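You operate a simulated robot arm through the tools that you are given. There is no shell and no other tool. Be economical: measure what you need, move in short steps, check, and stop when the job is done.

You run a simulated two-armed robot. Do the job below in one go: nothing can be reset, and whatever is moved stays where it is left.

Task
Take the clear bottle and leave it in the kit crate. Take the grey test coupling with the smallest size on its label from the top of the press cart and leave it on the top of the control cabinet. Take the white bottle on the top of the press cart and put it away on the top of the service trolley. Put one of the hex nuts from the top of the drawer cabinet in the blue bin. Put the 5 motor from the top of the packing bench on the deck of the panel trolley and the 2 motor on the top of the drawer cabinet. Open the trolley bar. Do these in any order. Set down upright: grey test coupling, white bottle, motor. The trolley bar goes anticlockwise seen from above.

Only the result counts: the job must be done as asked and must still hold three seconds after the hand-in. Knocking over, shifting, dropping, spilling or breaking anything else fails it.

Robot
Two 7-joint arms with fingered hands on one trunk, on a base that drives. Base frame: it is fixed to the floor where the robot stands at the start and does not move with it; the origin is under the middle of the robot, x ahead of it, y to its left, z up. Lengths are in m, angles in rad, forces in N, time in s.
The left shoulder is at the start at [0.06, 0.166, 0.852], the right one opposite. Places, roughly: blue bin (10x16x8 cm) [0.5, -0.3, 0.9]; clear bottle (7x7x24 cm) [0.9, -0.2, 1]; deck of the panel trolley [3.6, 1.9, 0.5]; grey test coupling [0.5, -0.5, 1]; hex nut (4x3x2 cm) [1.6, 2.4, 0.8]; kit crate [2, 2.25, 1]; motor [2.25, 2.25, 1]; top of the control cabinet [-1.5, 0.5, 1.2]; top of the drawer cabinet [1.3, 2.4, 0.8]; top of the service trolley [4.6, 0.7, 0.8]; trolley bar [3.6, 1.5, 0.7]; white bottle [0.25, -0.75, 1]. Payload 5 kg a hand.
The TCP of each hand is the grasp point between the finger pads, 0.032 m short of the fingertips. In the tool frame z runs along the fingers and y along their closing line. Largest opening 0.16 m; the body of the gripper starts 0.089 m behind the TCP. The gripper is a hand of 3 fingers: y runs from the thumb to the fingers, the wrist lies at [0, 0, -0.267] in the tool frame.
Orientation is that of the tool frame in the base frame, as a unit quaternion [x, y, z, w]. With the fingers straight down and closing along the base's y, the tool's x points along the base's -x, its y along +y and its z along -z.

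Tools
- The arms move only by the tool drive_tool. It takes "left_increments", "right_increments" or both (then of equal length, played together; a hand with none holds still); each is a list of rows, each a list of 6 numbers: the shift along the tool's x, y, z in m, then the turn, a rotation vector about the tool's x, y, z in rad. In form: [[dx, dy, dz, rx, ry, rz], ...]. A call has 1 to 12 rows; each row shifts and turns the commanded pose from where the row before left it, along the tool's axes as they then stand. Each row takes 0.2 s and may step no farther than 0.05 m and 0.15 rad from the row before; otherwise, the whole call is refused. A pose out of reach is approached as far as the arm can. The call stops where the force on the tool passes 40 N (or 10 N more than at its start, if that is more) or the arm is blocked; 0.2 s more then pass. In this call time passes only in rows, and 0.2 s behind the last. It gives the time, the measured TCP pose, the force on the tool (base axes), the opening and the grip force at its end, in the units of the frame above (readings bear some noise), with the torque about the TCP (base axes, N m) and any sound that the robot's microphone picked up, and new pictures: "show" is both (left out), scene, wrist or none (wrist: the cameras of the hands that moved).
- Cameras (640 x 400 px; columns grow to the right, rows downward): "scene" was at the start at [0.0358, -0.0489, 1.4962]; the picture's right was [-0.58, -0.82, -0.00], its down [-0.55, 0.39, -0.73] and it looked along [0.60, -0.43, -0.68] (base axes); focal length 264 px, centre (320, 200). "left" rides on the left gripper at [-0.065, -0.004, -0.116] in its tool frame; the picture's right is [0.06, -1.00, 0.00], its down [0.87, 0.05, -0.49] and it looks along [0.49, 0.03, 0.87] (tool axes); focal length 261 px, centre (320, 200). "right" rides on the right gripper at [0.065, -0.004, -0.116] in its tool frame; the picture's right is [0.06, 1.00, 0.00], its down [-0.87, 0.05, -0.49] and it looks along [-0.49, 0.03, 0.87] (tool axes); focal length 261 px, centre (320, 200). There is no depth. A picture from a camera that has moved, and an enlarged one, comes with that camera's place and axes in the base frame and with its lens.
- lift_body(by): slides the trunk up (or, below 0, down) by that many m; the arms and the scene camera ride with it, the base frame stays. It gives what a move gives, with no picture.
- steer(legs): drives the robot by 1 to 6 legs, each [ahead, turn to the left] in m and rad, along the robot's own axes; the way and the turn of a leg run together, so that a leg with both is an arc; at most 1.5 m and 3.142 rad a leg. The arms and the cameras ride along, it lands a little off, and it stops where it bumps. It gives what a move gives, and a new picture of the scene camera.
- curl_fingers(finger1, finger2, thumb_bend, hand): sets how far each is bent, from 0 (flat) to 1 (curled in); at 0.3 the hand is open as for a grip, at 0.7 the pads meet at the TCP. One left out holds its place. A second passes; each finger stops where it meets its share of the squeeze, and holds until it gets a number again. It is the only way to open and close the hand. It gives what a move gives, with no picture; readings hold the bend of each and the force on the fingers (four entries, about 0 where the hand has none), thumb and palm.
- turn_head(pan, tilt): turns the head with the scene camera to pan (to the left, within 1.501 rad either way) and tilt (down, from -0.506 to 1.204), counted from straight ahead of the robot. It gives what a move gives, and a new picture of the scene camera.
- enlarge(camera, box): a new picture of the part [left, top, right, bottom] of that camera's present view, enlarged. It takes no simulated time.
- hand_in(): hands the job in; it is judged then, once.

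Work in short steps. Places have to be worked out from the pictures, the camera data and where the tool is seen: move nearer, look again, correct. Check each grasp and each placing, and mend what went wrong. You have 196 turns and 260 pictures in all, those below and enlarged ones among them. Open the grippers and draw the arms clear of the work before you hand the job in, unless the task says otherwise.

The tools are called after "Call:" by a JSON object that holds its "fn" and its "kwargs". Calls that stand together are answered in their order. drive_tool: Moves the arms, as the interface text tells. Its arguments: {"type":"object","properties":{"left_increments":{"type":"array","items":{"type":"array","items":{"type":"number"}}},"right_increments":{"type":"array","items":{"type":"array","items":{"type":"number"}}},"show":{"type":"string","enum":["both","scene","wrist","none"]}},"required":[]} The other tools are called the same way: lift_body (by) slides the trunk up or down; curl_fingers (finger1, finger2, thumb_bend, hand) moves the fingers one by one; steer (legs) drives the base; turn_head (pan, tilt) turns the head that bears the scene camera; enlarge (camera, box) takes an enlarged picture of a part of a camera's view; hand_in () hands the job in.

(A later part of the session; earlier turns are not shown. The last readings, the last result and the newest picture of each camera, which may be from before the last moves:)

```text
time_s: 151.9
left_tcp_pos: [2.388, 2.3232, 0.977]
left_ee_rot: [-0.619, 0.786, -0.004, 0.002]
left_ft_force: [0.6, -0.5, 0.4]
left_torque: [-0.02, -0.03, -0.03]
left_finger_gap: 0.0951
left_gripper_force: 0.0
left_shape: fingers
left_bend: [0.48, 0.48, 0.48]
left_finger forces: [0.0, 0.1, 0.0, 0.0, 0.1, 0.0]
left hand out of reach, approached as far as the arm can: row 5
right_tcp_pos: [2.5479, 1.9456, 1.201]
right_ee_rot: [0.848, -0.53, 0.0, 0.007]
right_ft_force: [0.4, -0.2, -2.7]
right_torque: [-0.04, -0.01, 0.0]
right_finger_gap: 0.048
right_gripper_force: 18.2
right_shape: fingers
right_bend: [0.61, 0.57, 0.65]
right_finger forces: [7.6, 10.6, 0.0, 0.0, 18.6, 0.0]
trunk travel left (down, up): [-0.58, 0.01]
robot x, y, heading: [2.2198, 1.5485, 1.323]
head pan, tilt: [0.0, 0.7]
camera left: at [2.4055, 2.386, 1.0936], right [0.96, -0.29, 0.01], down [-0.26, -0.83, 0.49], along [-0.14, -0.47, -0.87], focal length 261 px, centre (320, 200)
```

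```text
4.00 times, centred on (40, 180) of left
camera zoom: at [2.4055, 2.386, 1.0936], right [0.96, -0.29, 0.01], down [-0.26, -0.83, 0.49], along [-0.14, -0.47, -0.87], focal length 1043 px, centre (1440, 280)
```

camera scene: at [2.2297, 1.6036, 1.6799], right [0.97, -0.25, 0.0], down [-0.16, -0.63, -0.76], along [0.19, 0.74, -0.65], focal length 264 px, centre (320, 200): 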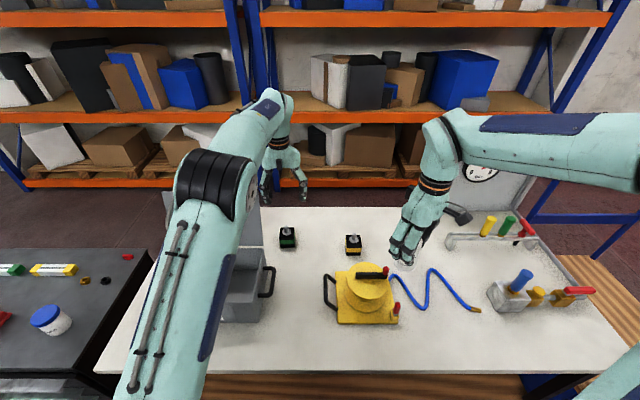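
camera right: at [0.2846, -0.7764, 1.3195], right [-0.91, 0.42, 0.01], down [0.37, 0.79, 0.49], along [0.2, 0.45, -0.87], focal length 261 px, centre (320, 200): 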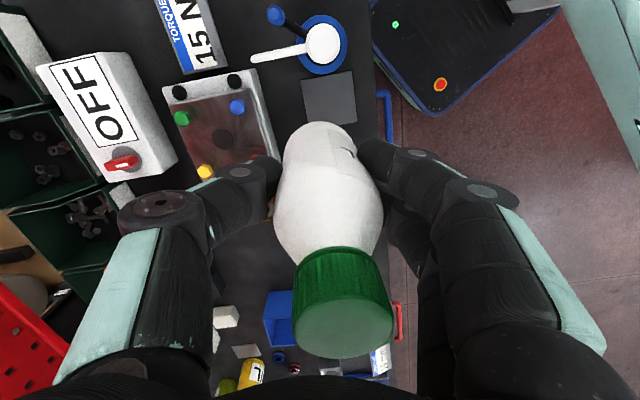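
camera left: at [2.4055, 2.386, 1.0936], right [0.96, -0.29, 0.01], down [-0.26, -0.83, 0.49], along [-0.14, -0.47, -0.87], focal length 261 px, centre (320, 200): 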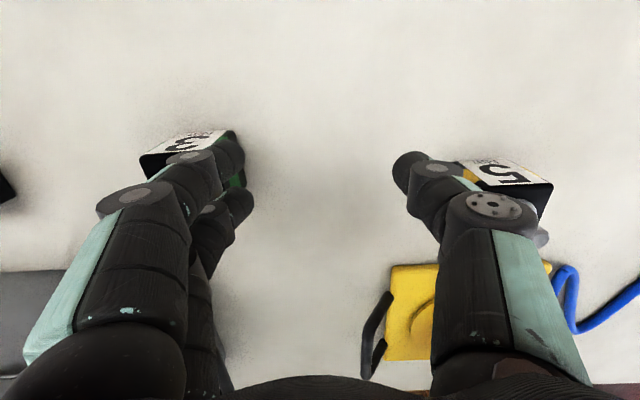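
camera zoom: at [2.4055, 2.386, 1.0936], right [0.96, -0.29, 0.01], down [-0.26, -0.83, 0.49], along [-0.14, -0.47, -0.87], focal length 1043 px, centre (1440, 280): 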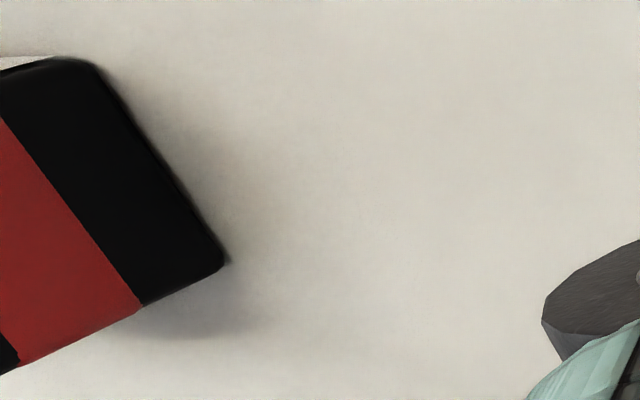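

Yellow = 5, green = 3, so red should be 2 (to verify later). I take the 5 motor with the left hand now: rise and move above it.

Call:
{"fn": "drive_tool", "kwargs": {"left_increments": [[0, 0, -0.04, 0, 0, 0], [0.01, 0, -0.03, 0, 0, 0], [0.018, -0.041, 0, 0, 0, 0], [0.018, -0.041, 0, 0, 0, 0], [0.018, -0.041, 0, 0, 0, 0], [0.003, -0.039, 0, 0, 0, 0]], "show": "both"}}

```text
time_s: 153.3
left_tcp_pos: [2.5184, 2.2176, 1.0456]
left_ee_rot: [-0.619, 0.785, -0.003, 0.003]
left_ft_force: [-0.4, -0.1, 0.9]
left_torque: [0.04, -0.01, 0.01]
left_finger_gap: 0.0953
left_gripper_force: 0.0
left_shape: fingers
left_bend: [0.48, 0.48, 0.48]
left_finger forces: [0.1, 0.1, 0.0, 0.0, 0.1, 0.0]
left hand out of reach, approached as far as the arm can: row 6
right_tcp_pos: [2.5478, 1.9451, 1.2032]
right_ee_rot: [0.847, -0.531, -0.001, 0.006]
right_ft_force: [0.7, -0.5, -1.3]
right_torque: [0.01, -0.02, 0.01]
right_finger_gap: 0.048
right_gripper_force: 18.5
right_shape: fingers
right_bend: [0.61, 0.57, 0.65]
right_finger forces: [7.8, 10.7, 0.0, 0.0, 18.7, 0.0]
trunk travel left (down, up): [-0.58, 0.01]
robot x, y, heading: [2.2174, 1.5509, 1.324]
head pan, tilt: [0.0, 0.7]
camera scene: at [2.2294, 1.6012, 1.6801], right [0.97, -0.25, 0.0], down [-0.16, -0.62, -0.76], along [0.19, 0.74, -0.64], focal length 264 px, centre (320, 200)
camera left: at [2.5367, 2.2797, 1.1629], right [0.96, -0.29, 0.01], down [-0.26, -0.83, 0.49], along [-0.14, -0.47, -0.87], focal length 261 px, centre (320, 200)
```

scene: 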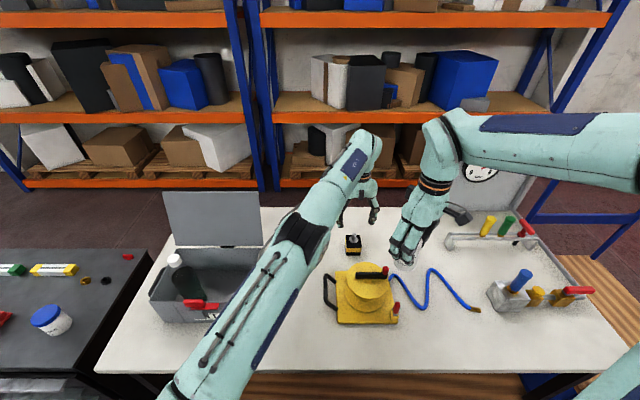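
left: 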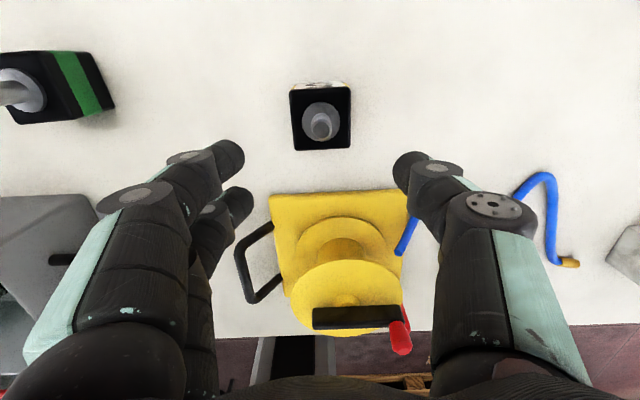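

Motor is centred under the hand and aligned. I lower to the grasp height and close.

Call:
{"fn": "drive_tool", "kwargs": {"left_increments": [[0, 0, 0.045, 0, 0, 0], [0, 0, 0.045, 0, 0, 0], [0, 0, 0.04, 0, 0, 0], [0, 0, 0.03, 0, 0, 0]], "show": "wrist"}}

```text
time_s: 154.3
left_tcp_pos: [2.5203, 2.2177, 0.8913]
left_ee_rot: [-0.618, 0.786, -0.002, 0.006]
left_ft_force: [0.3, -0.1, 13.2]
left_torque: [0.11, 0.8, 0.01]
left_finger_gap: 0.0961
left_gripper_force: 6.7
left_shape: fingers
left_bend: [0.48, 0.48, 0.48]
left_finger forces: [3.4, 10.8, 0.1, 0.0, 0.0, 0.1]
right_tcp_pos: [2.5477, 1.9438, 1.2024]
right_ee_rot: [0.847, -0.531, -0.001, 0.005]
right_ft_force: [-0.3, -0.4, -2.4]
right_torque: [0.02, 0.0, 0.02]
right_finger_gap: 0.048
right_gripper_force: 18.8
right_shape: fingers
right_bend: [0.61, 0.57, 0.65]
right_finger forces: [7.7, 10.7, 0.0, 0.0, 18.6, 0.0]
trunk travel left (down, up): [-0.58, 0.01]
robot x, y, heading: [2.2186, 1.5533, 1.317]
head pan, tilt: [0.0, 0.7]
camera left: at [2.5374, 2.2798, 1.008], right [0.95, -0.3, 0.01], down [-0.26, -0.83, 0.48], along [-0.14, -0.47, -0.87], focal length 261 px, centre (320, 200)
```

left: 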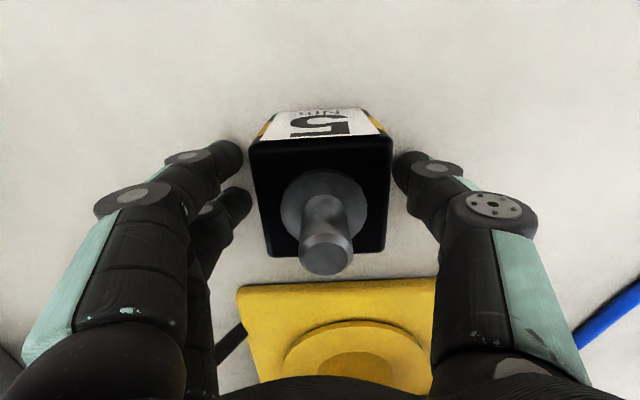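

The fingertips just touch the bench. I raise 8 mm and grip.

Call:
{"fn": "drive_tool", "kwargs": {"left_increments": [[0, 0, -0.008, 0, 0, 0]], "show": "none"}}

Call:
{"fn": "curl_fingers", "kwargs": {"hand": "left", "finger1": 0.72, "finger2": 0.72, "thumb_bend": 0.72}}

Call:
{"fn": "enlarge", "kwargs": {"camera": "left", "box": [160, 60, 480, 300]}}

```text
time_s: 154.7
left_tcp_pos: [2.5191, 2.2164, 0.8929]
left_ee_rot: [-0.619, 0.786, -0.003, 0.001]
left_ft_force: [-0.1, 0.3, 1.2]
left_torque: [-0.01, 0.0, 0.01]
left_finger_gap: 0.0955
left_gripper_force: 0.0
left_shape: fingers
left_bend: [0.48, 0.48, 0.48]
left_finger forces: [0.0, 0.0, 0.0, 0.1, 0.1, 0.0]
right_tcp_pos: [2.5464, 1.9461, 1.2027]
right_ee_rot: [0.847, -0.532, -0.001, 0.006]
right_ft_force: [-0.5, -0.9, -1.5]
right_torque: [-0.03, -0.03, -0.02]
right_finger_gap: 0.0479
right_gripper_force: 18.7
right_shape: fingers
right_bend: [0.61, 0.57, 0.65]
right_finger forces: [7.6, 10.7, 0.0, 0.1, 18.6, 0.1]
trunk travel left (down, up): [-0.58, 0.01]
robot x, y, heading: [2.2127, 1.5473, 1.319]
head pan, tilt: [0.0, 0.7]
```

```text
time_s: 155.7
left_tcp_pos: [2.5194, 2.2174, 0.8945]
left_ee_rot: [-0.619, 0.786, -0.004, 0.002]
left_ft_force: [0.3, -0.8, -0.8]
left_torque: [0.02, 0.01, 0.02]
left_finger_gap: 0.06
left_gripper_force: 21.2
left_shape: fingers
left_bend: [0.57, 0.57, 0.61]
left_finger forces: [10.3, 10.7, 0.0, 0.0, 20.8, 0.1]
right_tcp_pos: [2.5481, 1.9457, 1.2015]
right_ee_rot: [0.847, -0.531, -0.001, 0.006]
right_ft_force: [-0.6, 0.3, -2.5]
right_torque: [-0.04, 0.02, 0.01]
right_finger_gap: 0.0481
right_gripper_force: 18.3
right_shape: fingers
right_bend: [0.61, 0.57, 0.65]
right_finger forces: [7.8, 10.6, 0.0, 0.1, 18.6, 0.1]
trunk travel left (down, up): [-0.58, 0.01]
robot x, y, heading: [2.2175, 1.5519, 1.317]
head pan, tilt: [0.0, 0.7]
```

```text
1.67 times, centred on (320, 180) of left
camera zoom: at [2.5369, 2.2804, 1.0112], right [0.96, -0.29, 0.01], down [-0.26, -0.83, 0.49], along [-0.14, -0.47, -0.87], focal length 434 px, centre (320, 233)
```

zoom: 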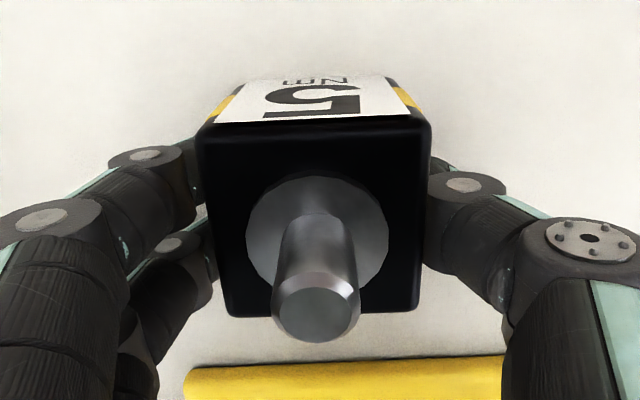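

Firm grip on the 5 motor. I lift it straight up.

Call:
{"fn": "drive_tool", "kwargs": {"left_increments": [[0, 0, -0.03, 0, 0, 0], [0, 0, -0.04, 0, 0, 0], [0, 0, -0.045, 0, 0, 0], [0.02, 0.02, -0.04, 0, 0, 0], [0.03, 0.03, -0.02, 0, 0, 0], [0.03, 0.03, 0, 0, 0, 0]], "show": "both"}}

```text
time_s: 157.1
left_tcp_pos: [2.4202, 2.1572, 1.0702]
left_ee_rot: [-0.619, 0.786, -0.003, 0.005]
left_ft_force: [-0.6, -0.4, -4.8]
left_torque: [-0.01, -0.02, 0.01]
left_finger_gap: 0.0599
left_gripper_force: 20.6
left_shape: fingers
left_bend: [0.57, 0.57, 0.62]
left_finger forces: [10.3, 10.4, 0.1, 0.0, 20.6, 0.0]
right_tcp_pos: [2.5466, 1.9457, 1.2014]
right_ee_rot: [0.847, -0.531, 0.0, 0.005]
right_ft_force: [-0.2, 0.2, -1.6]
right_torque: [0.03, -0.03, 0.0]
right_finger_gap: 0.0477
right_gripper_force: 18.9
right_shape: fingers
right_bend: [0.61, 0.57, 0.65]
right_finger forces: [7.8, 10.7, 0.1, 0.0, 18.5, 0.0]
trunk travel left (down, up): [-0.58, 0.01]
robot x, y, heading: [2.2206, 1.5482, 1.318]
head pan, tilt: [0.0, 0.7]
camera scene: at [2.2281, 1.6008, 1.68], right [0.97, -0.25, 0.0], down [-0.16, -0.62, -0.77], along [0.19, 0.74, -0.64], focal length 264 px, centre (320, 200)
camera left: at [2.438, 2.2208, 1.1869], right [0.96, -0.3, 0.01], down [-0.26, -0.83, 0.49], along [-0.14, -0.47, -0.87], focal length 261 px, centre (320, 200)
```

scene: 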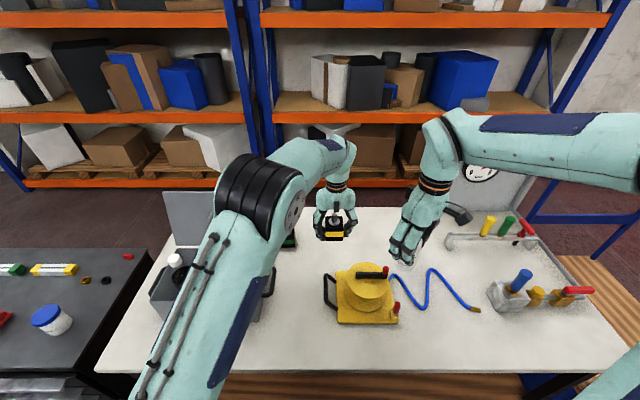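
left: 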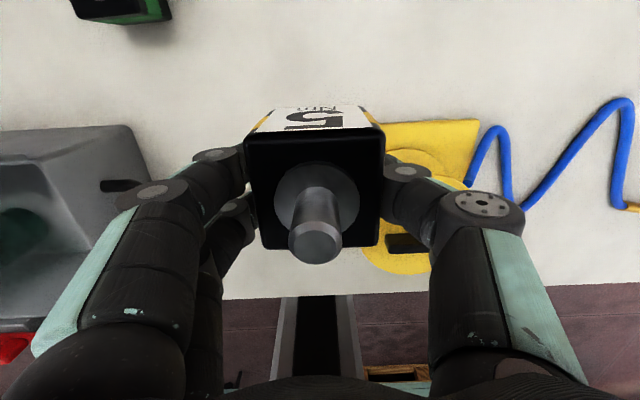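

I raise it a bit more, draw it in, then back away from the bench and look toward the panel trolley.

Call:
{"fn": "drive_tool", "kwargs": {"left_increments": [[0.01, 0, -0.04, 0, 0, 0], [0.03, 0, -0.03, 0, 0, 0], [0.045, 0, 0, 0, 0, 0], [0.045, 0.01, 0, 0, 0, 0], [0.045, 0.01, 0, 0, 0, 0]], "show": "none"}}

Call:
{"fn": "steer", "kwargs": {"legs": [[-0.5, 0], [0, -1.1]]}}

Call:
{"fn": "turn_head", "kwargs": {"pan": 0.0, "tilt": 0.5}}

```text
time_s: 158.3
left_tcp_pos: [2.3595, 1.9907, 1.1376]
left_ee_rot: [-0.618, 0.786, -0.003, 0.004]
left_ft_force: [0.3, -0.4, -4.8]
left_torque: [-0.03, 0.01, 0.0]
left_finger_gap: 0.0597
left_gripper_force: 20.2
left_shape: fingers
left_bend: [0.57, 0.57, 0.62]
left_finger forces: [10.0, 10.5, 0.0, 0.0, 20.4, 0.1]
right_tcp_pos: [2.5468, 1.9443, 1.201]
right_ee_rot: [0.847, -0.531, -0.001, 0.005]
right_ft_force: [-0.3, -0.7, -1.3]
right_torque: [0.04, 0.02, 0.01]
right_finger_gap: 0.0481
right_gripper_force: 18.3
right_shape: fingers
right_bend: [0.61, 0.57, 0.65]
right_finger forces: [7.9, 10.8, 0.1, 0.1, 18.5, 0.0]
trunk travel left (down, up): [-0.58, 0.01]
robot x, y, heading: [2.2157, 1.547, 1.317]
head pan, tilt: [0.0, 0.7]
```

```text
time_s: 164.0
left_tcp_pos: [2.5516, 1.1421, 1.1369]
left_ee_rot: [-0.121, 0.993, -0.005, 0.001]
left_ft_force: [0.1, 0.1, -4.8]
left_torque: [-0.04, 0.05, -0.03]
left_finger_gap: 0.0595
left_gripper_force: 19.9
left_shape: fingers
left_bend: [0.57, 0.57, 0.62]
left_finger forces: [10.0, 10.3, 0.0, 0.0, 20.5, 0.1]
right_tcp_pos: [2.596, 0.9551, 1.2011]
right_ee_rot: [-0.448, 0.894, 0.004, -0.005]
right_ft_force: [0.2, -0.1, -2.3]
right_torque: [-0.03, 0.02, -0.02]
right_finger_gap: 0.0475
right_gripper_force: 18.2
right_shape: fingers
right_bend: [0.61, 0.57, 0.65]
right_finger forces: [7.4, 10.3, 0.0, 0.1, 18.2, 0.0]
trunk travel left (down, up): [-0.58, 0.01]
robot x, y, heading: [2.0887, 1.0672, 0.226]
head pan, tilt: [0.0, 0.7]
camera scene: at [2.1442, 1.0759, 1.68], right [0.23, -0.97, 0.0], down [-0.63, -0.15, -0.76], along [0.74, 0.17, -0.64], focal length 264 px, centre (320, 200)
```

scene: 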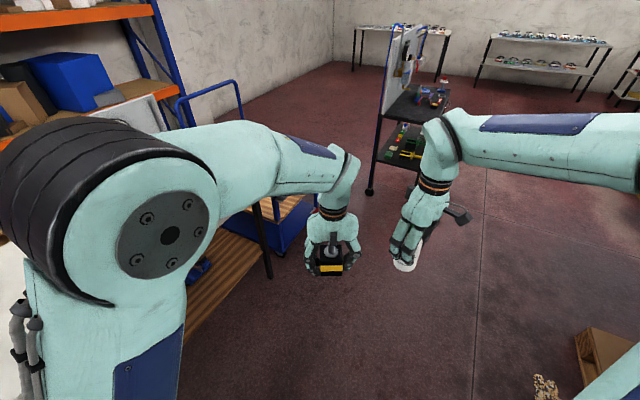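

```text
time_s: 164.7
left_tcp_pos: [2.5515, 1.1418, 1.1374]
left_ee_rot: [-0.121, 0.993, -0.004, 0.001]
left_ft_force: [-0.6, 0.5, -3.9]
left_torque: [0.01, 0.08, 0.0]
left_finger_gap: 0.0599
left_gripper_force: 20.6
left_shape: fingers
left_bend: [0.57, 0.57, 0.62]
left_finger forces: [10.1, 10.4, 0.0, 0.1, 20.4, 0.0]
right_tcp_pos: [2.5967, 0.9558, 1.2008]
right_ee_rot: [-0.448, 0.894, 0.004, -0.005]
right_ft_force: [0.8, -0.4, -1.9]
right_torque: [-0.01, 0.01, -0.01]
right_finger_gap: 0.0477
right_gripper_force: 17.6
right_shape: fingers
right_bend: [0.61, 0.57, 0.65]
right_finger forces: [7.6, 10.4, 0.0, 0.0, 18.3, 0.0]
trunk travel left (down, up): [-0.58, 0.01]
robot x, y, heading: [2.093, 1.0638, 0.233]
head pan, tilt: [0.0, 0.499]
camera scene: at [2.1501, 1.0778, 1.6977], right [0.23, -0.97, 0.0], down [-0.47, -0.11, -0.88], along [0.85, 0.2, -0.48], focal length 264 px, centre (320, 200)
```

scene: 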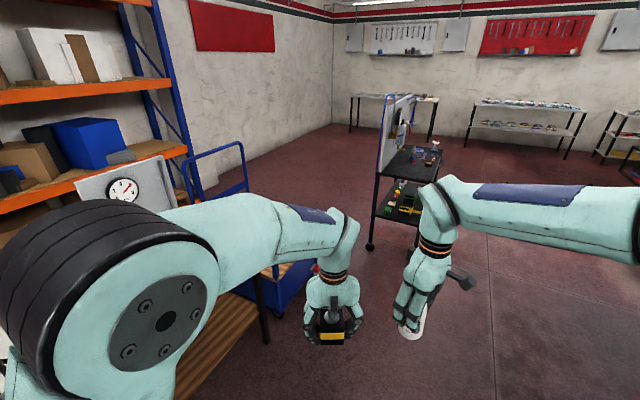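

The blue trolley with a wooden deck is right of the bench; the service trolley is ahead. I drive to a spot in front of the panel trolley.

Call:
{"fn": "steer", "kwargs": {"legs": [[0, -0.4], [1.25, 0], [0, 1.5]]}}

Call:
{"fn": "turn_head", "kwargs": {"pan": -0.1, "tilt": 0.7}}

```text
time_s: 175.8
left_tcp_pos: [3.4846, 1.2927, 1.1372]
left_ee_rot: [-0.611, 0.792, -0.003, 0.003]
left_ft_force: [-0.7, 0.6, -4.1]
left_torque: [-0.05, 0.0, 0.0]
left_finger_gap: 0.06
left_gripper_force: 20.6
left_shape: fingers
left_bend: [0.57, 0.57, 0.62]
left_finger forces: [9.9, 10.4, 0.0, 0.0, 20.3, 0.0]
right_tcp_pos: [3.67, 1.2426, 1.2023]
right_ee_rot: [0.842, -0.54, -0.001, 0.005]
right_ft_force: [-1.0, -0.6, -1.8]
right_torque: [-0.03, 0.0, 0.04]
right_finger_gap: 0.0472
right_gripper_force: 17.3
right_shape: fingers
right_bend: [0.61, 0.57, 0.65]
right_finger forces: [7.0, 10.1, 0.0, 0.0, 18.0, 0.0]
trunk travel left (down, up): [-0.58, 0.01]
robot x, y, heading: [3.33, 0.8562, 1.305]
head pan, tilt: [0.0, 0.499]
camera scene: at [3.3464, 0.9109, 1.6977], right [0.96, -0.27, 0.0], down [-0.13, -0.46, -0.88], along [0.23, 0.85, -0.48], focal length 264 px, centre (320, 200)
```

scene: 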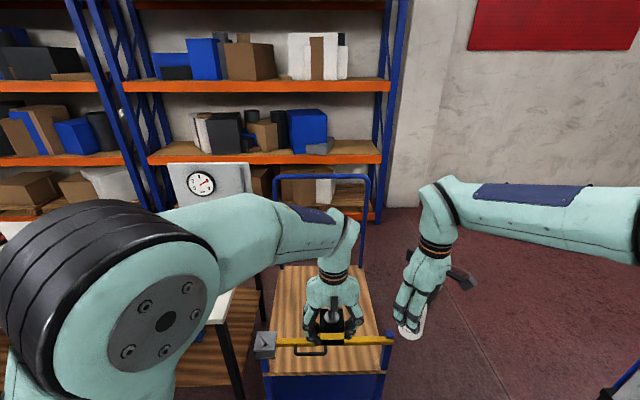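

```text
time_s: 176.6
left_tcp_pos: [3.4837, 1.2928, 1.1369]
left_ee_rot: [-0.61, 0.792, -0.004, 0.003]
left_ft_force: [-0.9, 0.5, -3.9]
left_torque: [-0.06, 0.03, 0.02]
left_finger_gap: 0.0598
left_gripper_force: 20.3
left_shape: fingers
left_bend: [0.57, 0.57, 0.62]
left_finger forces: [10.1, 10.4, 0.1, 0.0, 20.3, 0.1]
right_tcp_pos: [3.6709, 1.2421, 1.2015]
right_ee_rot: [0.842, -0.539, -0.001, 0.006]
right_ft_force: [-0.2, -0.6, -2.3]
right_torque: [0.0, 0.03, 0.02]
right_finger_gap: 0.0472
right_gripper_force: 18.1
right_shape: fingers
right_bend: [0.61, 0.57, 0.65]
right_finger forces: [7.1, 10.1, 0.1, 0.0, 18.0, 0.0]
trunk travel left (down, up): [-0.58, 0.01]
robot x, y, heading: [3.334, 0.8537, 1.299]
head pan, tilt: [-0.099, 0.7]
camera scene: at [3.3531, 0.9022, 1.6801], right [0.93, -0.36, 0.0], down [-0.23, -0.6, -0.77], along [0.28, 0.71, -0.64], focal length 264 px, centre (320, 200)
```

scene: 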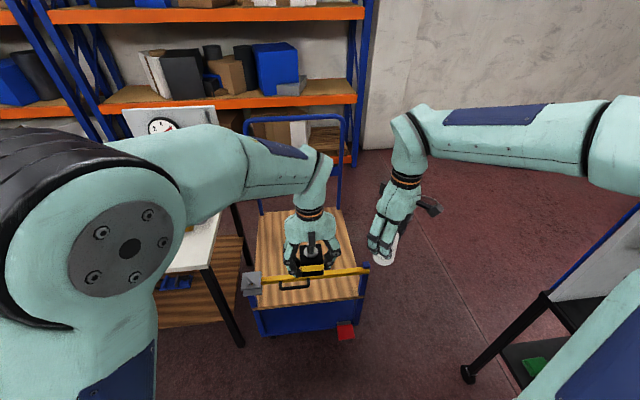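

The yellow bar spans the front of the trolley. I enlarge to study bar, latch and deck.

Call:
{"fn": "enlarge", "kwargs": {"camera": "scene", "box": [220, 190, 400, 350]}}

Call:
{"fn": "enlarge", "kwargs": {"camera": "right", "box": [0, 0, 640, 400]}}

Call:
{"fn": "enlarge", "kwargs": {"camera": "left", "box": [0, 0, 640, 400]}}

```text
2.50 times, centred on (310, 270) of scene
camera zoom: at [3.3531, 0.9022, 1.6801], right [0.93, -0.36, 0.0], down [-0.23, -0.6, -0.77], along [0.28, 0.71, -0.64], focal length 661 px, centre (345, 25)
```

zoom: 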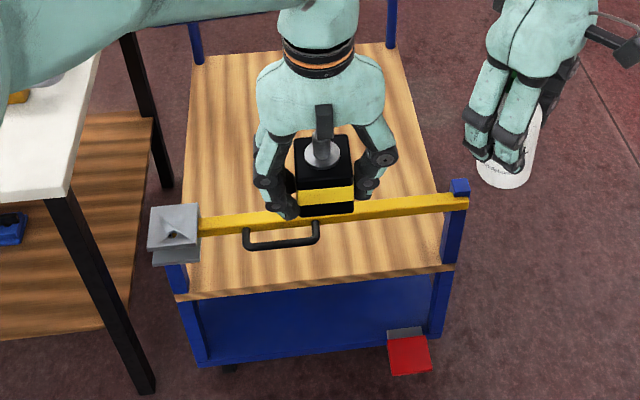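

```text
1.00 times, centred on (320, 200) of right
camera zoom: at [3.7011, 1.1863, 1.3184], right [-0.88, -0.47, 0.01], down [-0.41, 0.77, 0.49], along [-0.24, 0.42, -0.87], focal length 261 px, centre (320, 200)
```

zoom: 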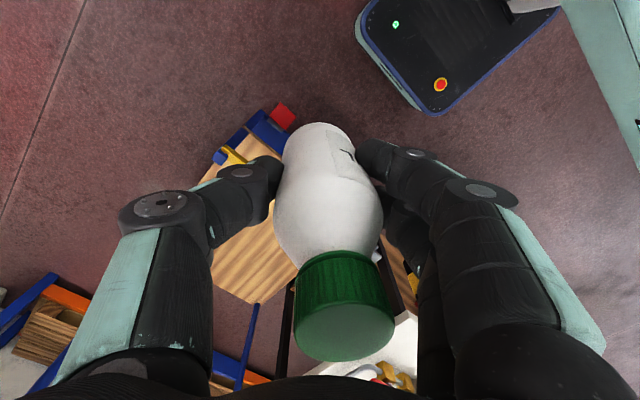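

```text
1.00 times, centred on (320, 200) of left
camera zoom: at [3.503, 1.3546, 1.2546], right [0.95, -0.31, 0.01], down [-0.28, -0.83, 0.49], along [-0.15, -0.47, -0.87], focal length 261 px, centre (320, 200)
```

zoom: 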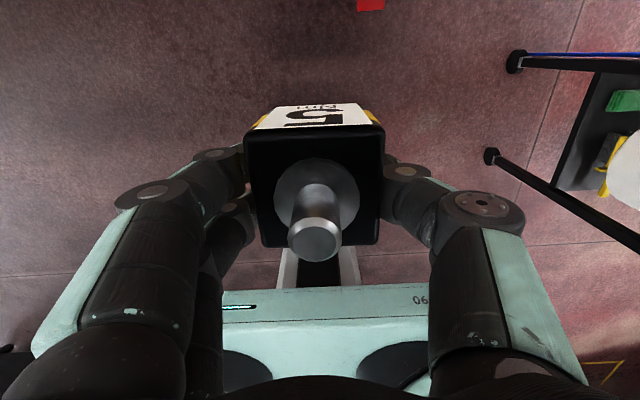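

Geometry: bar z≈0.7 from bracket (3.34,1.58) to hinge post (3.80,1.48), deck z≈0.5 centre (3.63,1.84). I position the robot in front for setting the motor on the deck behind the bar.

Call:
{"fn": "steer", "kwargs": {"legs": [[0, -0.553], [0.277, 0], [0, 0.574]]}}

Call:
{"fn": "turn_head", "kwargs": {"pan": 0.1, "tilt": 0.9}}

```text
time_s: 181.6
left_tcp_pos: [3.6769, 1.4879, 1.1371]
left_ee_rot: [-0.619, 0.786, -0.002, 0.003]
left_ft_force: [-0.4, 1.6, -5.4]
left_torque: [-0.05, -0.01, 0.0]
left_finger_gap: 0.0597
left_gripper_force: 20.0
left_shape: fingers
left_bend: [0.57, 0.57, 0.62]
left_finger forces: [10.1, 10.4, 0.0, 0.0, 20.3, 0.0]
right_tcp_pos: [3.8641, 1.4398, 1.2012]
right_ee_rot: [0.848, -0.53, -0.001, 0.006]
right_ft_force: [0.0, 0.1, -2.2]
right_torque: [-0.02, -0.03, -0.01]
right_finger_gap: 0.0468
right_gripper_force: 17.2
right_shape: fingers
right_bend: [0.61, 0.57, 0.65]
right_finger forces: [7.0, 10.0, 0.0, 0.0, 17.8, 0.0]
trunk travel left (down, up): [-0.58, 0.01]
robot x, y, heading: [3.5362, 1.0435, 1.32]
head pan, tilt: [-0.099, 0.7]
camera scene: at [3.5548, 1.0941, 1.68], right [0.94, -0.34, 0.0], down [-0.22, -0.61, -0.76], along [0.26, 0.72, -0.64], focal length 264 px, centre (320, 200)
```

scene: 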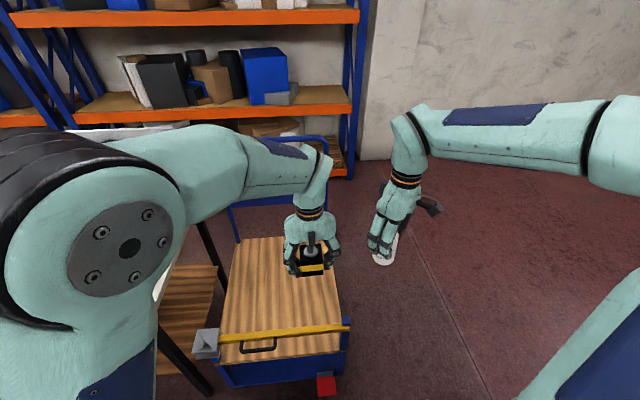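

```text
time_s: 182.3
left_tcp_pos: [3.6791, 1.4857, 1.1375]
left_ee_rot: [-0.618, 0.786, -0.003, 0.003]
left_ft_force: [-0.1, 0.3, -4.4]
left_torque: [-0.02, 0.05, 0.01]
left_finger_gap: 0.0595
left_gripper_force: 20.3
left_shape: fingers
left_bend: [0.57, 0.57, 0.62]
left_finger forces: [10.0, 10.3, 0.0, 0.0, 20.3, 0.0]
right_tcp_pos: [3.8652, 1.4399, 1.2011]
right_ee_rot: [0.848, -0.531, -0.001, 0.006]
right_ft_force: [-0.1, 0.5, -1.0]
right_torque: [0.0, 0.01, 0.02]
right_finger_gap: 0.0466
right_gripper_force: 17.2
right_shape: fingers
right_bend: [0.61, 0.57, 0.65]
right_finger forces: [7.0, 10.0, 0.0, 0.0, 17.9, 0.0]
trunk travel left (down, up): [-0.58, 0.01]
robot x, y, heading: [3.5364, 1.0451, 1.319]
head pan, tilt: [0.099, 0.901]
camera scene: at [3.5378, 1.0885, 1.6639], right [0.99, -0.15, 0.0], down [-0.12, -0.77, -0.62], along [0.09, 0.61, -0.78], focal length 264 px, centre (320, 200)
```

scene: 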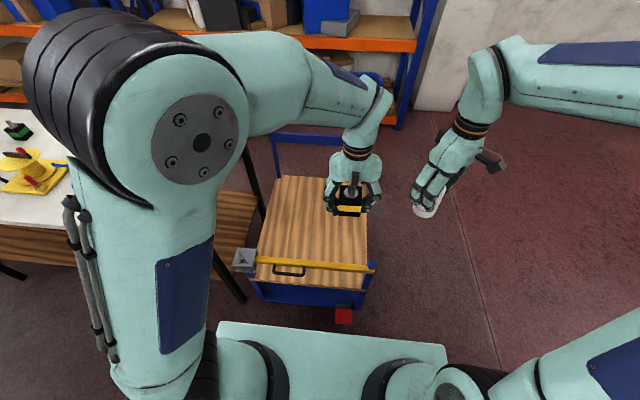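

I move the motor forward over the deck, behind the bar, staying high.

Call:
{"fn": "drive_tool", "kwargs": {"left_increments": [[-0.0427, 0.0245, 0, 0, 0, 0], [-0.0427, 0.0245, 0, 0, 0, 0], [-0.0427, 0.0245, 0, 0, 0, 0], [-0.0427, 0.0245, 0, 0, 0, 0], [-0.0427, 0.0245, 0, 0, 0, 0], [-0.0427, 0.0245, 0, 0, 0, 0], [0, 0, 0.05, 0, 0, 0], [0, 0, 0.05, 0, 0, 0], [0, 0, 0.05, 0, 0, 0], [0, 0, 0.05, 0, 0, 0]], "show": "both"}}

```text
time_s: 184.5
left_tcp_pos: [3.5971, 1.7715, 0.9324]
left_ee_rot: [-0.619, 0.785, -0.002, 0.003]
left_ft_force: [-0.3, 0.5, -4.7]
left_torque: [-0.12, 0.02, 0.0]
left_finger_gap: 0.0599
left_gripper_force: 20.6
left_shape: fingers
left_bend: [0.57, 0.57, 0.62]
left_finger forces: [10.0, 10.4, 0.0, 0.1, 20.3, 0.0]
right_tcp_pos: [3.8648, 1.4411, 1.2021]
right_ee_rot: [0.848, -0.53, 0.0, 0.007]
right_ft_force: [-0.3, 0.2, -1.8]
right_torque: [0.0, -0.01, 0.0]
right_finger_gap: 0.0469
right_gripper_force: 17.1
right_shape: fingers
right_bend: [0.61, 0.57, 0.65]
right_finger forces: [7.1, 10.1, 0.0, 0.1, 17.9, 0.1]
trunk travel left (down, up): [-0.58, 0.01]
robot x, y, heading: [3.5366, 1.0438, 1.32]
head pan, tilt: [0.099, 0.901]
camera scene: at [3.5376, 1.09, 1.6639], right [0.99, -0.15, 0.0], down [-0.12, -0.78, -0.62], along [0.09, 0.61, -0.78], focal length 264 px, centre (320, 200)
camera left: at [3.6148, 1.8348, 1.0502], right [0.96, -0.29, 0.01], down [-0.26, -0.83, 0.49], along [-0.14, -0.47, -0.87], focal length 261 px, centre (320, 200)
```

scene: 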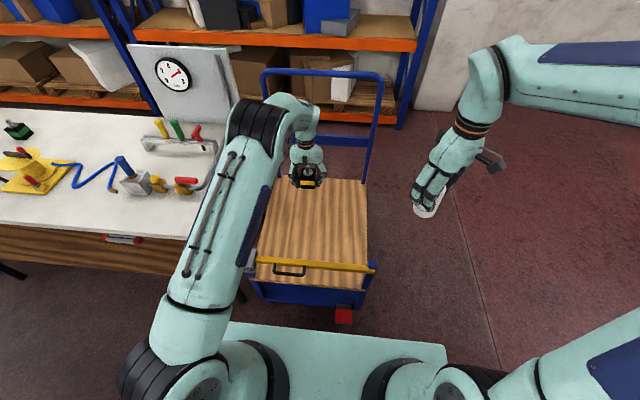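
left: 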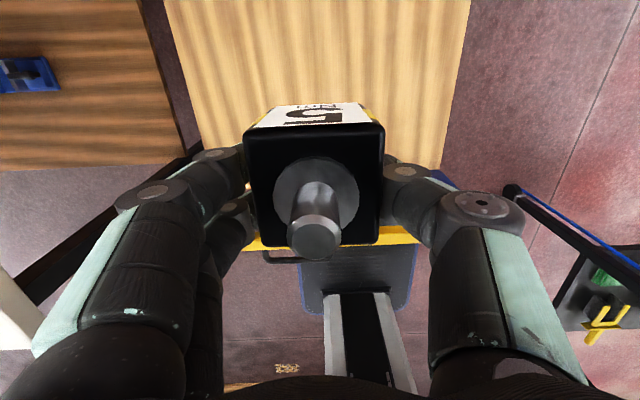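

Deck lies below with the bar in front of the hand. I lower in two stages.

Call:
{"fn": "drive_tool", "kwargs": {"left_increments": [[0, 0, 0.05, 0, 0, 0], [0, 0, 0.05, 0, 0, 0], [0, 0, 0.05, 0, 0, 0], [0, 0, 0.05, 0, 0, 0], [0, 0, 0.04, 0, 0, 0]], "show": "both"}}

```text
time_s: 185.7
left_tcp_pos: [3.6002, 1.7695, 0.6958]
left_ee_rot: [-0.618, 0.786, -0.003, 0.003]
left_ft_force: [0.8, 0.7, -3.9]
left_torque: [-0.09, 0.0, -0.02]
left_finger_gap: 0.0598
left_gripper_force: 20.3
left_shape: fingers
left_bend: [0.57, 0.57, 0.62]
left_finger forces: [10.0, 10.4, 0.0, 0.1, 20.4, 0.0]
right_tcp_pos: [3.8657, 1.4411, 1.2019]
right_ee_rot: [0.847, -0.531, 0.0, 0.008]
right_ft_force: [-0.6, 0.2, -1.2]
right_torque: [-0.06, -0.01, -0.01]
right_finger_gap: 0.0467
right_gripper_force: 17.2
right_shape: fingers
right_bend: [0.61, 0.57, 0.65]
right_finger forces: [7.2, 10.2, 0.0, 0.0, 17.8, 0.0]
trunk travel left (down, up): [-0.58, 0.01]
robot x, y, heading: [3.5343, 1.0448, 1.322]
head pan, tilt: [0.099, 0.901]
camera scene: at [3.5377, 1.0896, 1.6639], right [0.99, -0.15, 0.0], down [-0.12, -0.78, -0.62], along [0.09, 0.61, -0.78], focal length 264 px, centre (320, 200)
camera left: at [3.6181, 1.8332, 0.8136], right [0.96, -0.29, 0.01], down [-0.26, -0.83, 0.49], along [-0.14, -0.47, -0.87], focal length 261 px, centre (320, 200)
```

scene: 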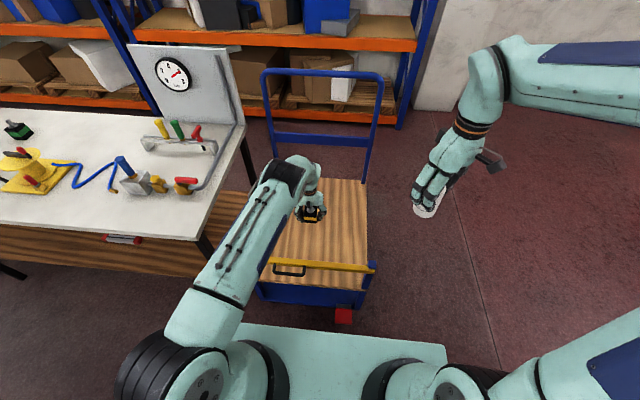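
left: 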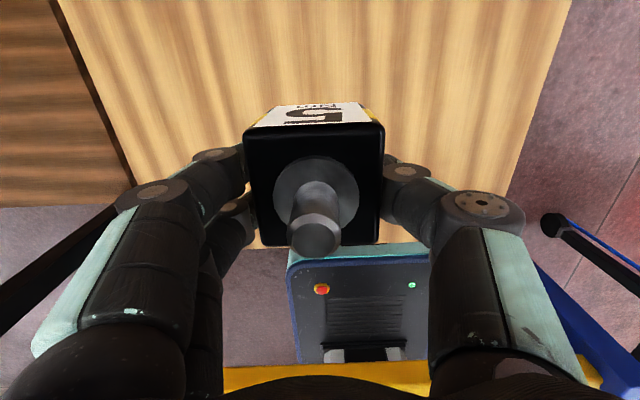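

Deck nearing. I lower to just above it.

Call:
{"fn": "drive_tool", "kwargs": {"left_increments": [[0, 0, 0.05, 0, 0, 0], [0, 0, 0.04, 0, 0, 0], [0, 0, 0.02, 0, 0, 0]], "show": "wrist"}}

```text
time_s: 186.5
left_tcp_pos: [3.5999, 1.7698, 0.5867]
left_ee_rot: [-0.619, 0.785, -0.003, 0.002]
left_ft_force: [-0.2, -0.6, -5.0]
left_torque: [-0.05, 0.02, 0.0]
left_finger_gap: 0.0598
left_gripper_force: 20.0
left_shape: fingers
left_bend: [0.57, 0.57, 0.62]
left_finger forces: [10.0, 10.6, 0.0, 0.0, 20.4, 0.1]
right_tcp_pos: [3.8647, 1.4407, 1.2015]
right_ee_rot: [0.847, -0.531, 0.0, 0.006]
right_ft_force: [0.3, 1.2, -2.5]
right_torque: [-0.03, -0.01, -0.03]
right_finger_gap: 0.0468
right_gripper_force: 17.3
right_shape: fingers
right_bend: [0.61, 0.57, 0.65]
right_finger forces: [7.3, 10.2, 0.0, 0.0, 17.9, 0.0]
trunk travel left (down, up): [-0.58, 0.01]
robot x, y, heading: [3.5337, 1.0465, 1.321]
head pan, tilt: [0.099, 0.901]
camera left: at [3.6184, 1.8319, 0.7038], right [0.96, -0.29, 0.01], down [-0.26, -0.83, 0.49], along [-0.14, -0.47, -0.87], focal length 261 px, centre (320, 200)
```

left: 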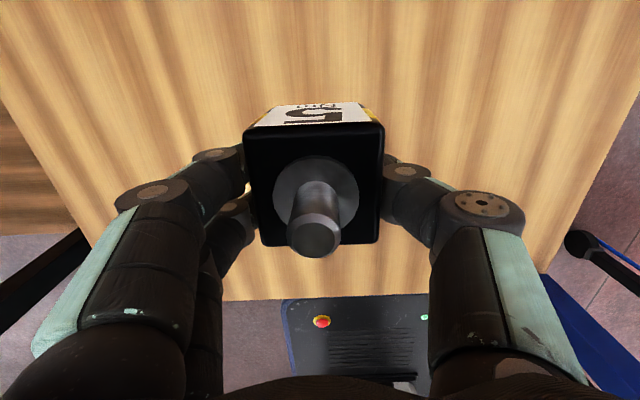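

I lower in centimetre steps, watching the force.

Call:
{"fn": "drive_tool", "kwargs": {"left_increments": [[0, 0, 0.01, 0, 0, 0], [0, 0, 0.01, 0, 0, 0], [0, 0, 0.005, 0, 0, 0]], "show": "none"}}

Call:
{"fn": "drive_tool", "kwargs": {"left_increments": [[0, 0, 0.005, 0, 0, 0], [0, 0, 0.005, 0, 0, 0]], "show": "none"}}

Call:
{"fn": "drive_tool", "kwargs": {"left_increments": [[0, 0, 0.004, 0, 0, 0], [0, 0, 0.004, 0, 0, 0]], "show": "none"}}

```text
time_s: 187.3
left_tcp_pos: [3.6016, 1.7684, 0.5621]
left_ee_rot: [-0.618, 0.786, -0.004, 0.003]
left_ft_force: [0.1, 0.0, -4.4]
left_torque: [-0.05, 0.01, -0.01]
left_finger_gap: 0.0597
left_gripper_force: 20.4
left_shape: fingers
left_bend: [0.57, 0.57, 0.62]
left_finger forces: [10.1, 10.4, 0.0, 0.1, 20.3, 0.1]
right_tcp_pos: [3.8639, 1.4399, 1.2009]
right_ee_rot: [0.848, -0.531, 0.0, 0.007]
right_ft_force: [0.4, -0.9, -2.0]
right_torque: [-0.03, 0.01, 0.02]
right_finger_gap: 0.0466
right_gripper_force: 17.2
right_shape: fingers
right_bend: [0.61, 0.57, 0.65]
right_finger forces: [7.1, 10.2, 0.0, 0.0, 17.9, 0.0]
trunk travel left (down, up): [-0.58, 0.01]
robot x, y, heading: [3.5342, 1.045, 1.324]
head pan, tilt: [0.099, 0.901]
```

```text
time_s: 187.9
left_tcp_pos: [3.602, 1.7626, 0.5548]
left_ee_rot: [-0.618, 0.786, -0.004, 0.003]
left_ft_force: [-0.3, -0.6, -5.8]
left_torque: [-0.04, 0.0, 0.04]
left_finger_gap: 0.0598
left_gripper_force: 20.5
left_shape: fingers
left_bend: [0.57, 0.57, 0.62]
left_finger forces: [9.8, 10.5, 0.0, 0.0, 20.4, 0.0]
left hand out of reach, approached as far as the arm can: row 1
right_tcp_pos: [3.8653, 1.4411, 1.2018]
right_ee_rot: [0.848, -0.53, 0.0, 0.005]
right_ft_force: [0.6, 0.3, -2.2]
right_torque: [-0.03, -0.04, 0.02]
right_finger_gap: 0.0469
right_gripper_force: 17.7
right_shape: fingers
right_bend: [0.61, 0.57, 0.65]
right_finger forces: [7.2, 10.3, 0.0, 0.1, 17.8, 0.0]
trunk travel left (down, up): [-0.58, 0.01]
robot x, y, heading: [3.5337, 1.0425, 1.319]
head pan, tilt: [0.099, 0.901]
```

```text
time_s: 188.5
left_tcp_pos: [3.6001, 1.7596, 0.5474]
left_ee_rot: [-0.619, 0.785, -0.004, 0.003]
left_ft_force: [-0.4, 1.0, -5.5]
left_torque: [-0.03, 0.03, 0.03]
left_finger_gap: 0.0598
left_gripper_force: 20.9
left_shape: fingers
left_bend: [0.57, 0.57, 0.62]
left_finger forces: [10.0, 10.4, 0.1, 0.0, 20.4, 0.0]
left hand out of reach, approached as far as the arm can: row 1
right_tcp_pos: [3.8643, 1.44, 1.2026]
right_ee_rot: [0.848, -0.531, 0.0, 0.006]
right_ft_force: [0.4, -0.4, -2.4]
right_torque: [0.01, 0.0, 0.0]
right_finger_gap: 0.0466
right_gripper_force: 17.8
right_shape: fingers
right_bend: [0.61, 0.57, 0.65]
right_finger forces: [7.2, 10.3, 0.0, 0.1, 17.9, 0.0]
trunk travel left (down, up): [-0.58, 0.01]
robot x, y, heading: [3.5389, 1.0443, 1.32]
head pan, tilt: [0.099, 0.901]
```

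At the edge of reach; I shift 4 cm back toward me (still well behind the bar) and keep lowering.

Call:
{"fn": "drive_tool", "kwargs": {"left_increments": [[0.04, 0, 0, 0, 0, 0], [0, 0, 0.004, 0, 0, 0], [0, 0, 0.004, 0, 0, 0]], "show": "none"}}

Call:
{"fn": "drive_tool", "kwargs": {"left_increments": [[0, 0, 0.004, 0, 0, 0], [0, 0, 0.004, 0, 0, 0]], "show": "wrist"}}

```text
time_s: 189.3
left_tcp_pos: [3.5985, 1.7568, 0.542]
left_ee_rot: [-0.619, 0.785, -0.004, 0.004]
left_ft_force: [0.3, 0.5, -4.3]
left_torque: [-0.09, -0.02, 0.03]
left_finger_gap: 0.0597
left_gripper_force: 20.3
left_shape: fingers
left_bend: [0.57, 0.57, 0.62]
left_finger forces: [10.0, 10.4, 0.0, 0.0, 20.5, 0.0]
left hand out of reach, approached as far as the arm can: row 1, 3
right_tcp_pos: [3.8647, 1.4414, 1.202]
right_ee_rot: [0.847, -0.531, -0.001, 0.006]
right_ft_force: [-0.7, -0.1, -2.0]
right_torque: [0.01, -0.03, 0.01]
right_finger_gap: 0.0469
right_gripper_force: 17.7
right_shape: fingers
right_bend: [0.61, 0.57, 0.65]
right_finger forces: [7.1, 10.2, 0.0, 0.0, 17.9, 0.0]
trunk travel left (down, up): [-0.58, 0.01]
robot x, y, heading: [3.5364, 1.0468, 1.324]
head pan, tilt: [0.099, 0.901]
```

```text
time_s: 189.9
left_tcp_pos: [3.5992, 1.755, 0.5398]
left_ee_rot: [-0.618, 0.786, -0.003, 0.003]
left_ft_force: [-0.2, -0.1, -4.8]
left_torque: [-0.03, -0.01, -0.02]
left_finger_gap: 0.0595
left_gripper_force: 20.8
left_shape: fingers
left_bend: [0.57, 0.57, 0.62]
left_finger forces: [9.9, 10.6, 0.0, 0.1, 20.3, 0.1]
left hand out of reach, approached as far as the arm can: row 2
right_tcp_pos: [3.865, 1.4411, 1.2018]
right_ee_rot: [0.847, -0.531, -0.001, 0.006]
right_ft_force: [-0.2, 0.8, -2.0]
right_torque: [-0.03, -0.02, 0.0]
right_finger_gap: 0.047
right_gripper_force: 17.2
right_shape: fingers
right_bend: [0.61, 0.57, 0.65]
right_finger forces: [7.2, 10.2, 0.1, 0.0, 17.9, 0.0]
trunk travel left (down, up): [-0.58, 0.01]
robot x, y, heading: [3.535, 1.0442, 1.325]
head pan, tilt: [0.099, 0.901]
camera left: at [3.617, 1.8174, 0.6566], right [0.96, -0.29, 0.01], down [-0.26, -0.83, 0.49], along [-0.14, -0.47, -0.87], focal length 261 px, centre (320, 200)
```

left: 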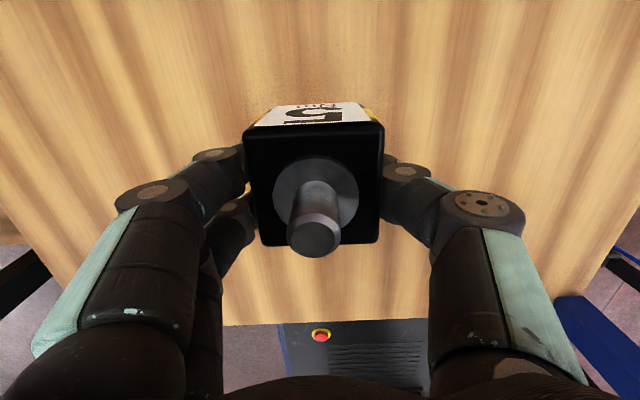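

The wrist is at a joint limit, so I lower with the trunk instead, 1 cm at a time.

Call:
{"fn": "lift_body", "kwargs": {"by": -0.01}}

Call:
{"fn": "lift_body", "kwargs": {"by": -0.008}}

```text
time_s: 190.5
left_tcp_pos: [3.5985, 1.7556, 0.5295]
left_ee_rot: [-0.619, 0.786, -0.003, 0.003]
left_ft_force: [0.0, 0.5, -4.7]
left_torque: [-0.05, 0.03, -0.04]
left_finger_gap: 0.0595
left_gripper_force: 20.5
left_shape: fingers
left_bend: [0.57, 0.57, 0.62]
left_finger forces: [10.0, 10.4, 0.0, 0.1, 20.4, 0.1]
right_tcp_pos: [3.8651, 1.4403, 1.1922]
right_ee_rot: [0.848, -0.53, -0.001, 0.006]
right_ft_force: [0.2, 0.3, -1.9]
right_torque: [-0.01, 0.02, 0.04]
right_finger_gap: 0.0468
right_gripper_force: 17.5
right_shape: fingers
right_bend: [0.61, 0.57, 0.65]
right_finger forces: [7.2, 10.2, 0.0, 0.1, 18.0, 0.1]
trunk travel left (down, up): [-0.57, 0.02]
robot x, y, heading: [3.5359, 1.0446, 1.322]
head pan, tilt: [0.099, 0.901]
```

```text
time_s: 191.1
left_tcp_pos: [3.5997, 1.7542, 0.5209]
left_ee_rot: [-0.618, 0.786, -0.003, 0.003]
left_ft_force: [0.1, 0.9, -4.3]
left_torque: [-0.04, -0.01, 0.01]
left_finger_gap: 0.0595
left_gripper_force: 20.6
left_shape: fingers
left_bend: [0.57, 0.57, 0.62]
left_finger forces: [10.0, 10.6, 0.0, 0.0, 20.4, 0.0]
right_tcp_pos: [3.8646, 1.4395, 1.1835]
right_ee_rot: [0.847, -0.531, -0.001, 0.006]
right_ft_force: [-0.6, -0.2, -2.0]
right_torque: [-0.02, 0.01, -0.01]
right_finger_gap: 0.0469
right_gripper_force: 17.0
right_shape: fingers
right_bend: [0.61, 0.57, 0.65]
right_finger forces: [7.2, 10.2, 0.1, 0.0, 17.9, 0.0]
trunk travel left (down, up): [-0.562, 0.028]
robot x, y, heading: [3.5354, 1.0401, 1.321]
head pan, tilt: [0.099, 0.901]
```

Still free. I combine another 1 cm trunk drop with fine arm steps.

Call:
{"fn": "lift_body", "kwargs": {"by": -0.01}}

Call:
{"fn": "drive_tool", "kwargs": {"left_increments": [[0, 0, 0.003, 0, 0, 0], [0, 0, 0.003, 0, 0, 0], [0, 0, 0.003, 0, 0, 0]], "show": "wrist"}}

```text
time_s: 191.7
left_tcp_pos: [3.6003, 1.7544, 0.511]
left_ee_rot: [-0.618, 0.786, -0.004, 0.002]
left_ft_force: [-0.6, 0.1, -5.1]
left_torque: [-0.01, 0.01, 0.0]
left_finger_gap: 0.0599
left_gripper_force: 20.6
left_shape: fingers
left_bend: [0.57, 0.57, 0.62]
left_finger forces: [10.0, 10.5, 0.0, 0.0, 20.3, 0.1]
right_tcp_pos: [3.8634, 1.4395, 1.1724]
right_ee_rot: [0.848, -0.531, -0.001, 0.006]
right_ft_force: [-0.3, 0.4, -1.2]
right_torque: [0.02, -0.04, -0.02]
right_finger_gap: 0.0467
right_gripper_force: 17.2
right_shape: fingers
right_bend: [0.61, 0.57, 0.65]
right_finger forces: [7.4, 10.1, 0.0, 0.1, 17.9, 0.1]
trunk travel left (down, up): [-0.552, 0.038]
robot x, y, heading: [3.5367, 1.0459, 1.323]
head pan, tilt: [0.099, 0.901]
```

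```text
time_s: 192.5
left_tcp_pos: [3.5993, 1.7507, 0.5062]
left_ee_rot: [-0.618, 0.786, -0.002, 0.004]
left_ft_force: [0.8, 0.3, -5.6]
left_torque: [-0.07, 0.02, 0.01]
left_finger_gap: 0.0597
left_gripper_force: 20.1
left_shape: fingers
left_bend: [0.57, 0.57, 0.62]
left_finger forces: [10.0, 10.5, 0.0, 0.0, 20.4, 0.0]
left hand out of reach, approached as far as the arm can: row 2
right_tcp_pos: [3.865, 1.4407, 1.174]
right_ee_rot: [0.847, -0.531, -0.001, 0.006]
right_ft_force: [-0.4, 0.6, -2.5]
right_torque: [-0.02, -0.04, 0.06]
right_finger_gap: 0.0466
right_gripper_force: 18.0
right_shape: fingers
right_bend: [0.61, 0.57, 0.65]
right_finger forces: [7.1, 10.3, 0.0, 0.0, 17.9, 0.0]
trunk travel left (down, up): [-0.552, 0.038]
robot x, y, heading: [3.5378, 1.041, 1.322]
head pan, tilt: [0.099, 0.901]
camera left: at [3.6178, 1.8141, 0.6235], right [0.96, -0.29, 0.01], down [-0.26, -0.83, 0.49], along [-0.14, -0.47, -0.87], focal length 261 px, centre (320, 200)
```

left: 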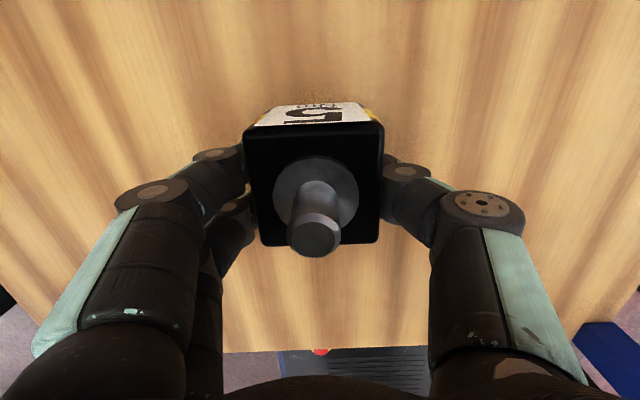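

Geometry suggests the deck at z≈0.46. I lower the trunk step by step.

Call:
{"fn": "lift_body", "kwargs": {"by": -0.008}}

Call:
{"fn": "lift_body", "kwargs": {"by": -0.006}}

```text
time_s: 193.0
left_tcp_pos: [3.6011, 1.7529, 0.503]
left_ee_rot: [-0.619, 0.785, -0.002, 0.005]
left_ft_force: [-2.0, -7.0, 23.8]
left_torque: [-0.08, 0.36, 0.08]
left_finger_gap: 0.0599
left_gripper_force: 24.1
left_shape: fingers
left_bend: [0.59, 0.58, 0.62]
left_finger forces: [12.1, 11.8, 0.0, 0.0, 23.9, 0.1]
right_tcp_pos: [3.864, 1.4376, 1.1669]
right_ee_rot: [0.847, -0.531, -0.001, 0.006]
right_ft_force: [0.2, -0.3, -2.4]
right_torque: [-0.04, -0.07, -0.01]
right_finger_gap: 0.0469
right_gripper_force: 18.2
right_shape: fingers
right_bend: [0.61, 0.57, 0.65]
right_finger forces: [7.2, 10.2, 0.0, 0.0, 17.9, 0.0]
trunk travel left (down, up): [-0.544, 0.046]
robot x, y, heading: [3.5354, 1.0437, 1.32]
head pan, tilt: [0.099, 0.901]
```

```text
time_s: 193.5
left_tcp_pos: [3.6018, 1.7545, 0.501]
left_ee_rot: [-0.619, 0.785, -0.002, 0.008]
left_ft_force: [-2.3, -9.5, 23.9]
left_torque: [-0.23, 0.22, 0.05]
left_finger_gap: 0.0595
left_gripper_force: 23.3
left_shape: fingers
left_bend: [0.58, 0.59, 0.63]
left_finger forces: [12.0, 11.2, 0.0, 0.0, 23.4, 0.0]
right_tcp_pos: [3.8644, 1.4383, 1.1623]
right_ee_rot: [0.847, -0.531, -0.001, 0.006]
right_ft_force: [0.0, 0.2, -2.1]
right_torque: [-0.03, 0.0, -0.01]
right_finger_gap: 0.047
right_gripper_force: 17.8
right_shape: fingers
right_bend: [0.61, 0.57, 0.65]
right_finger forces: [7.3, 10.2, 0.0, 0.0, 17.9, 0.0]
trunk travel left (down, up): [-0.54, 0.05]
robot x, y, heading: [3.5364, 1.0403, 1.322]
head pan, tilt: [0.099, 0.901]
stopped: the force on the tool passed its limit (the readings are from after the stop); the commanded pose is now the measured one
```

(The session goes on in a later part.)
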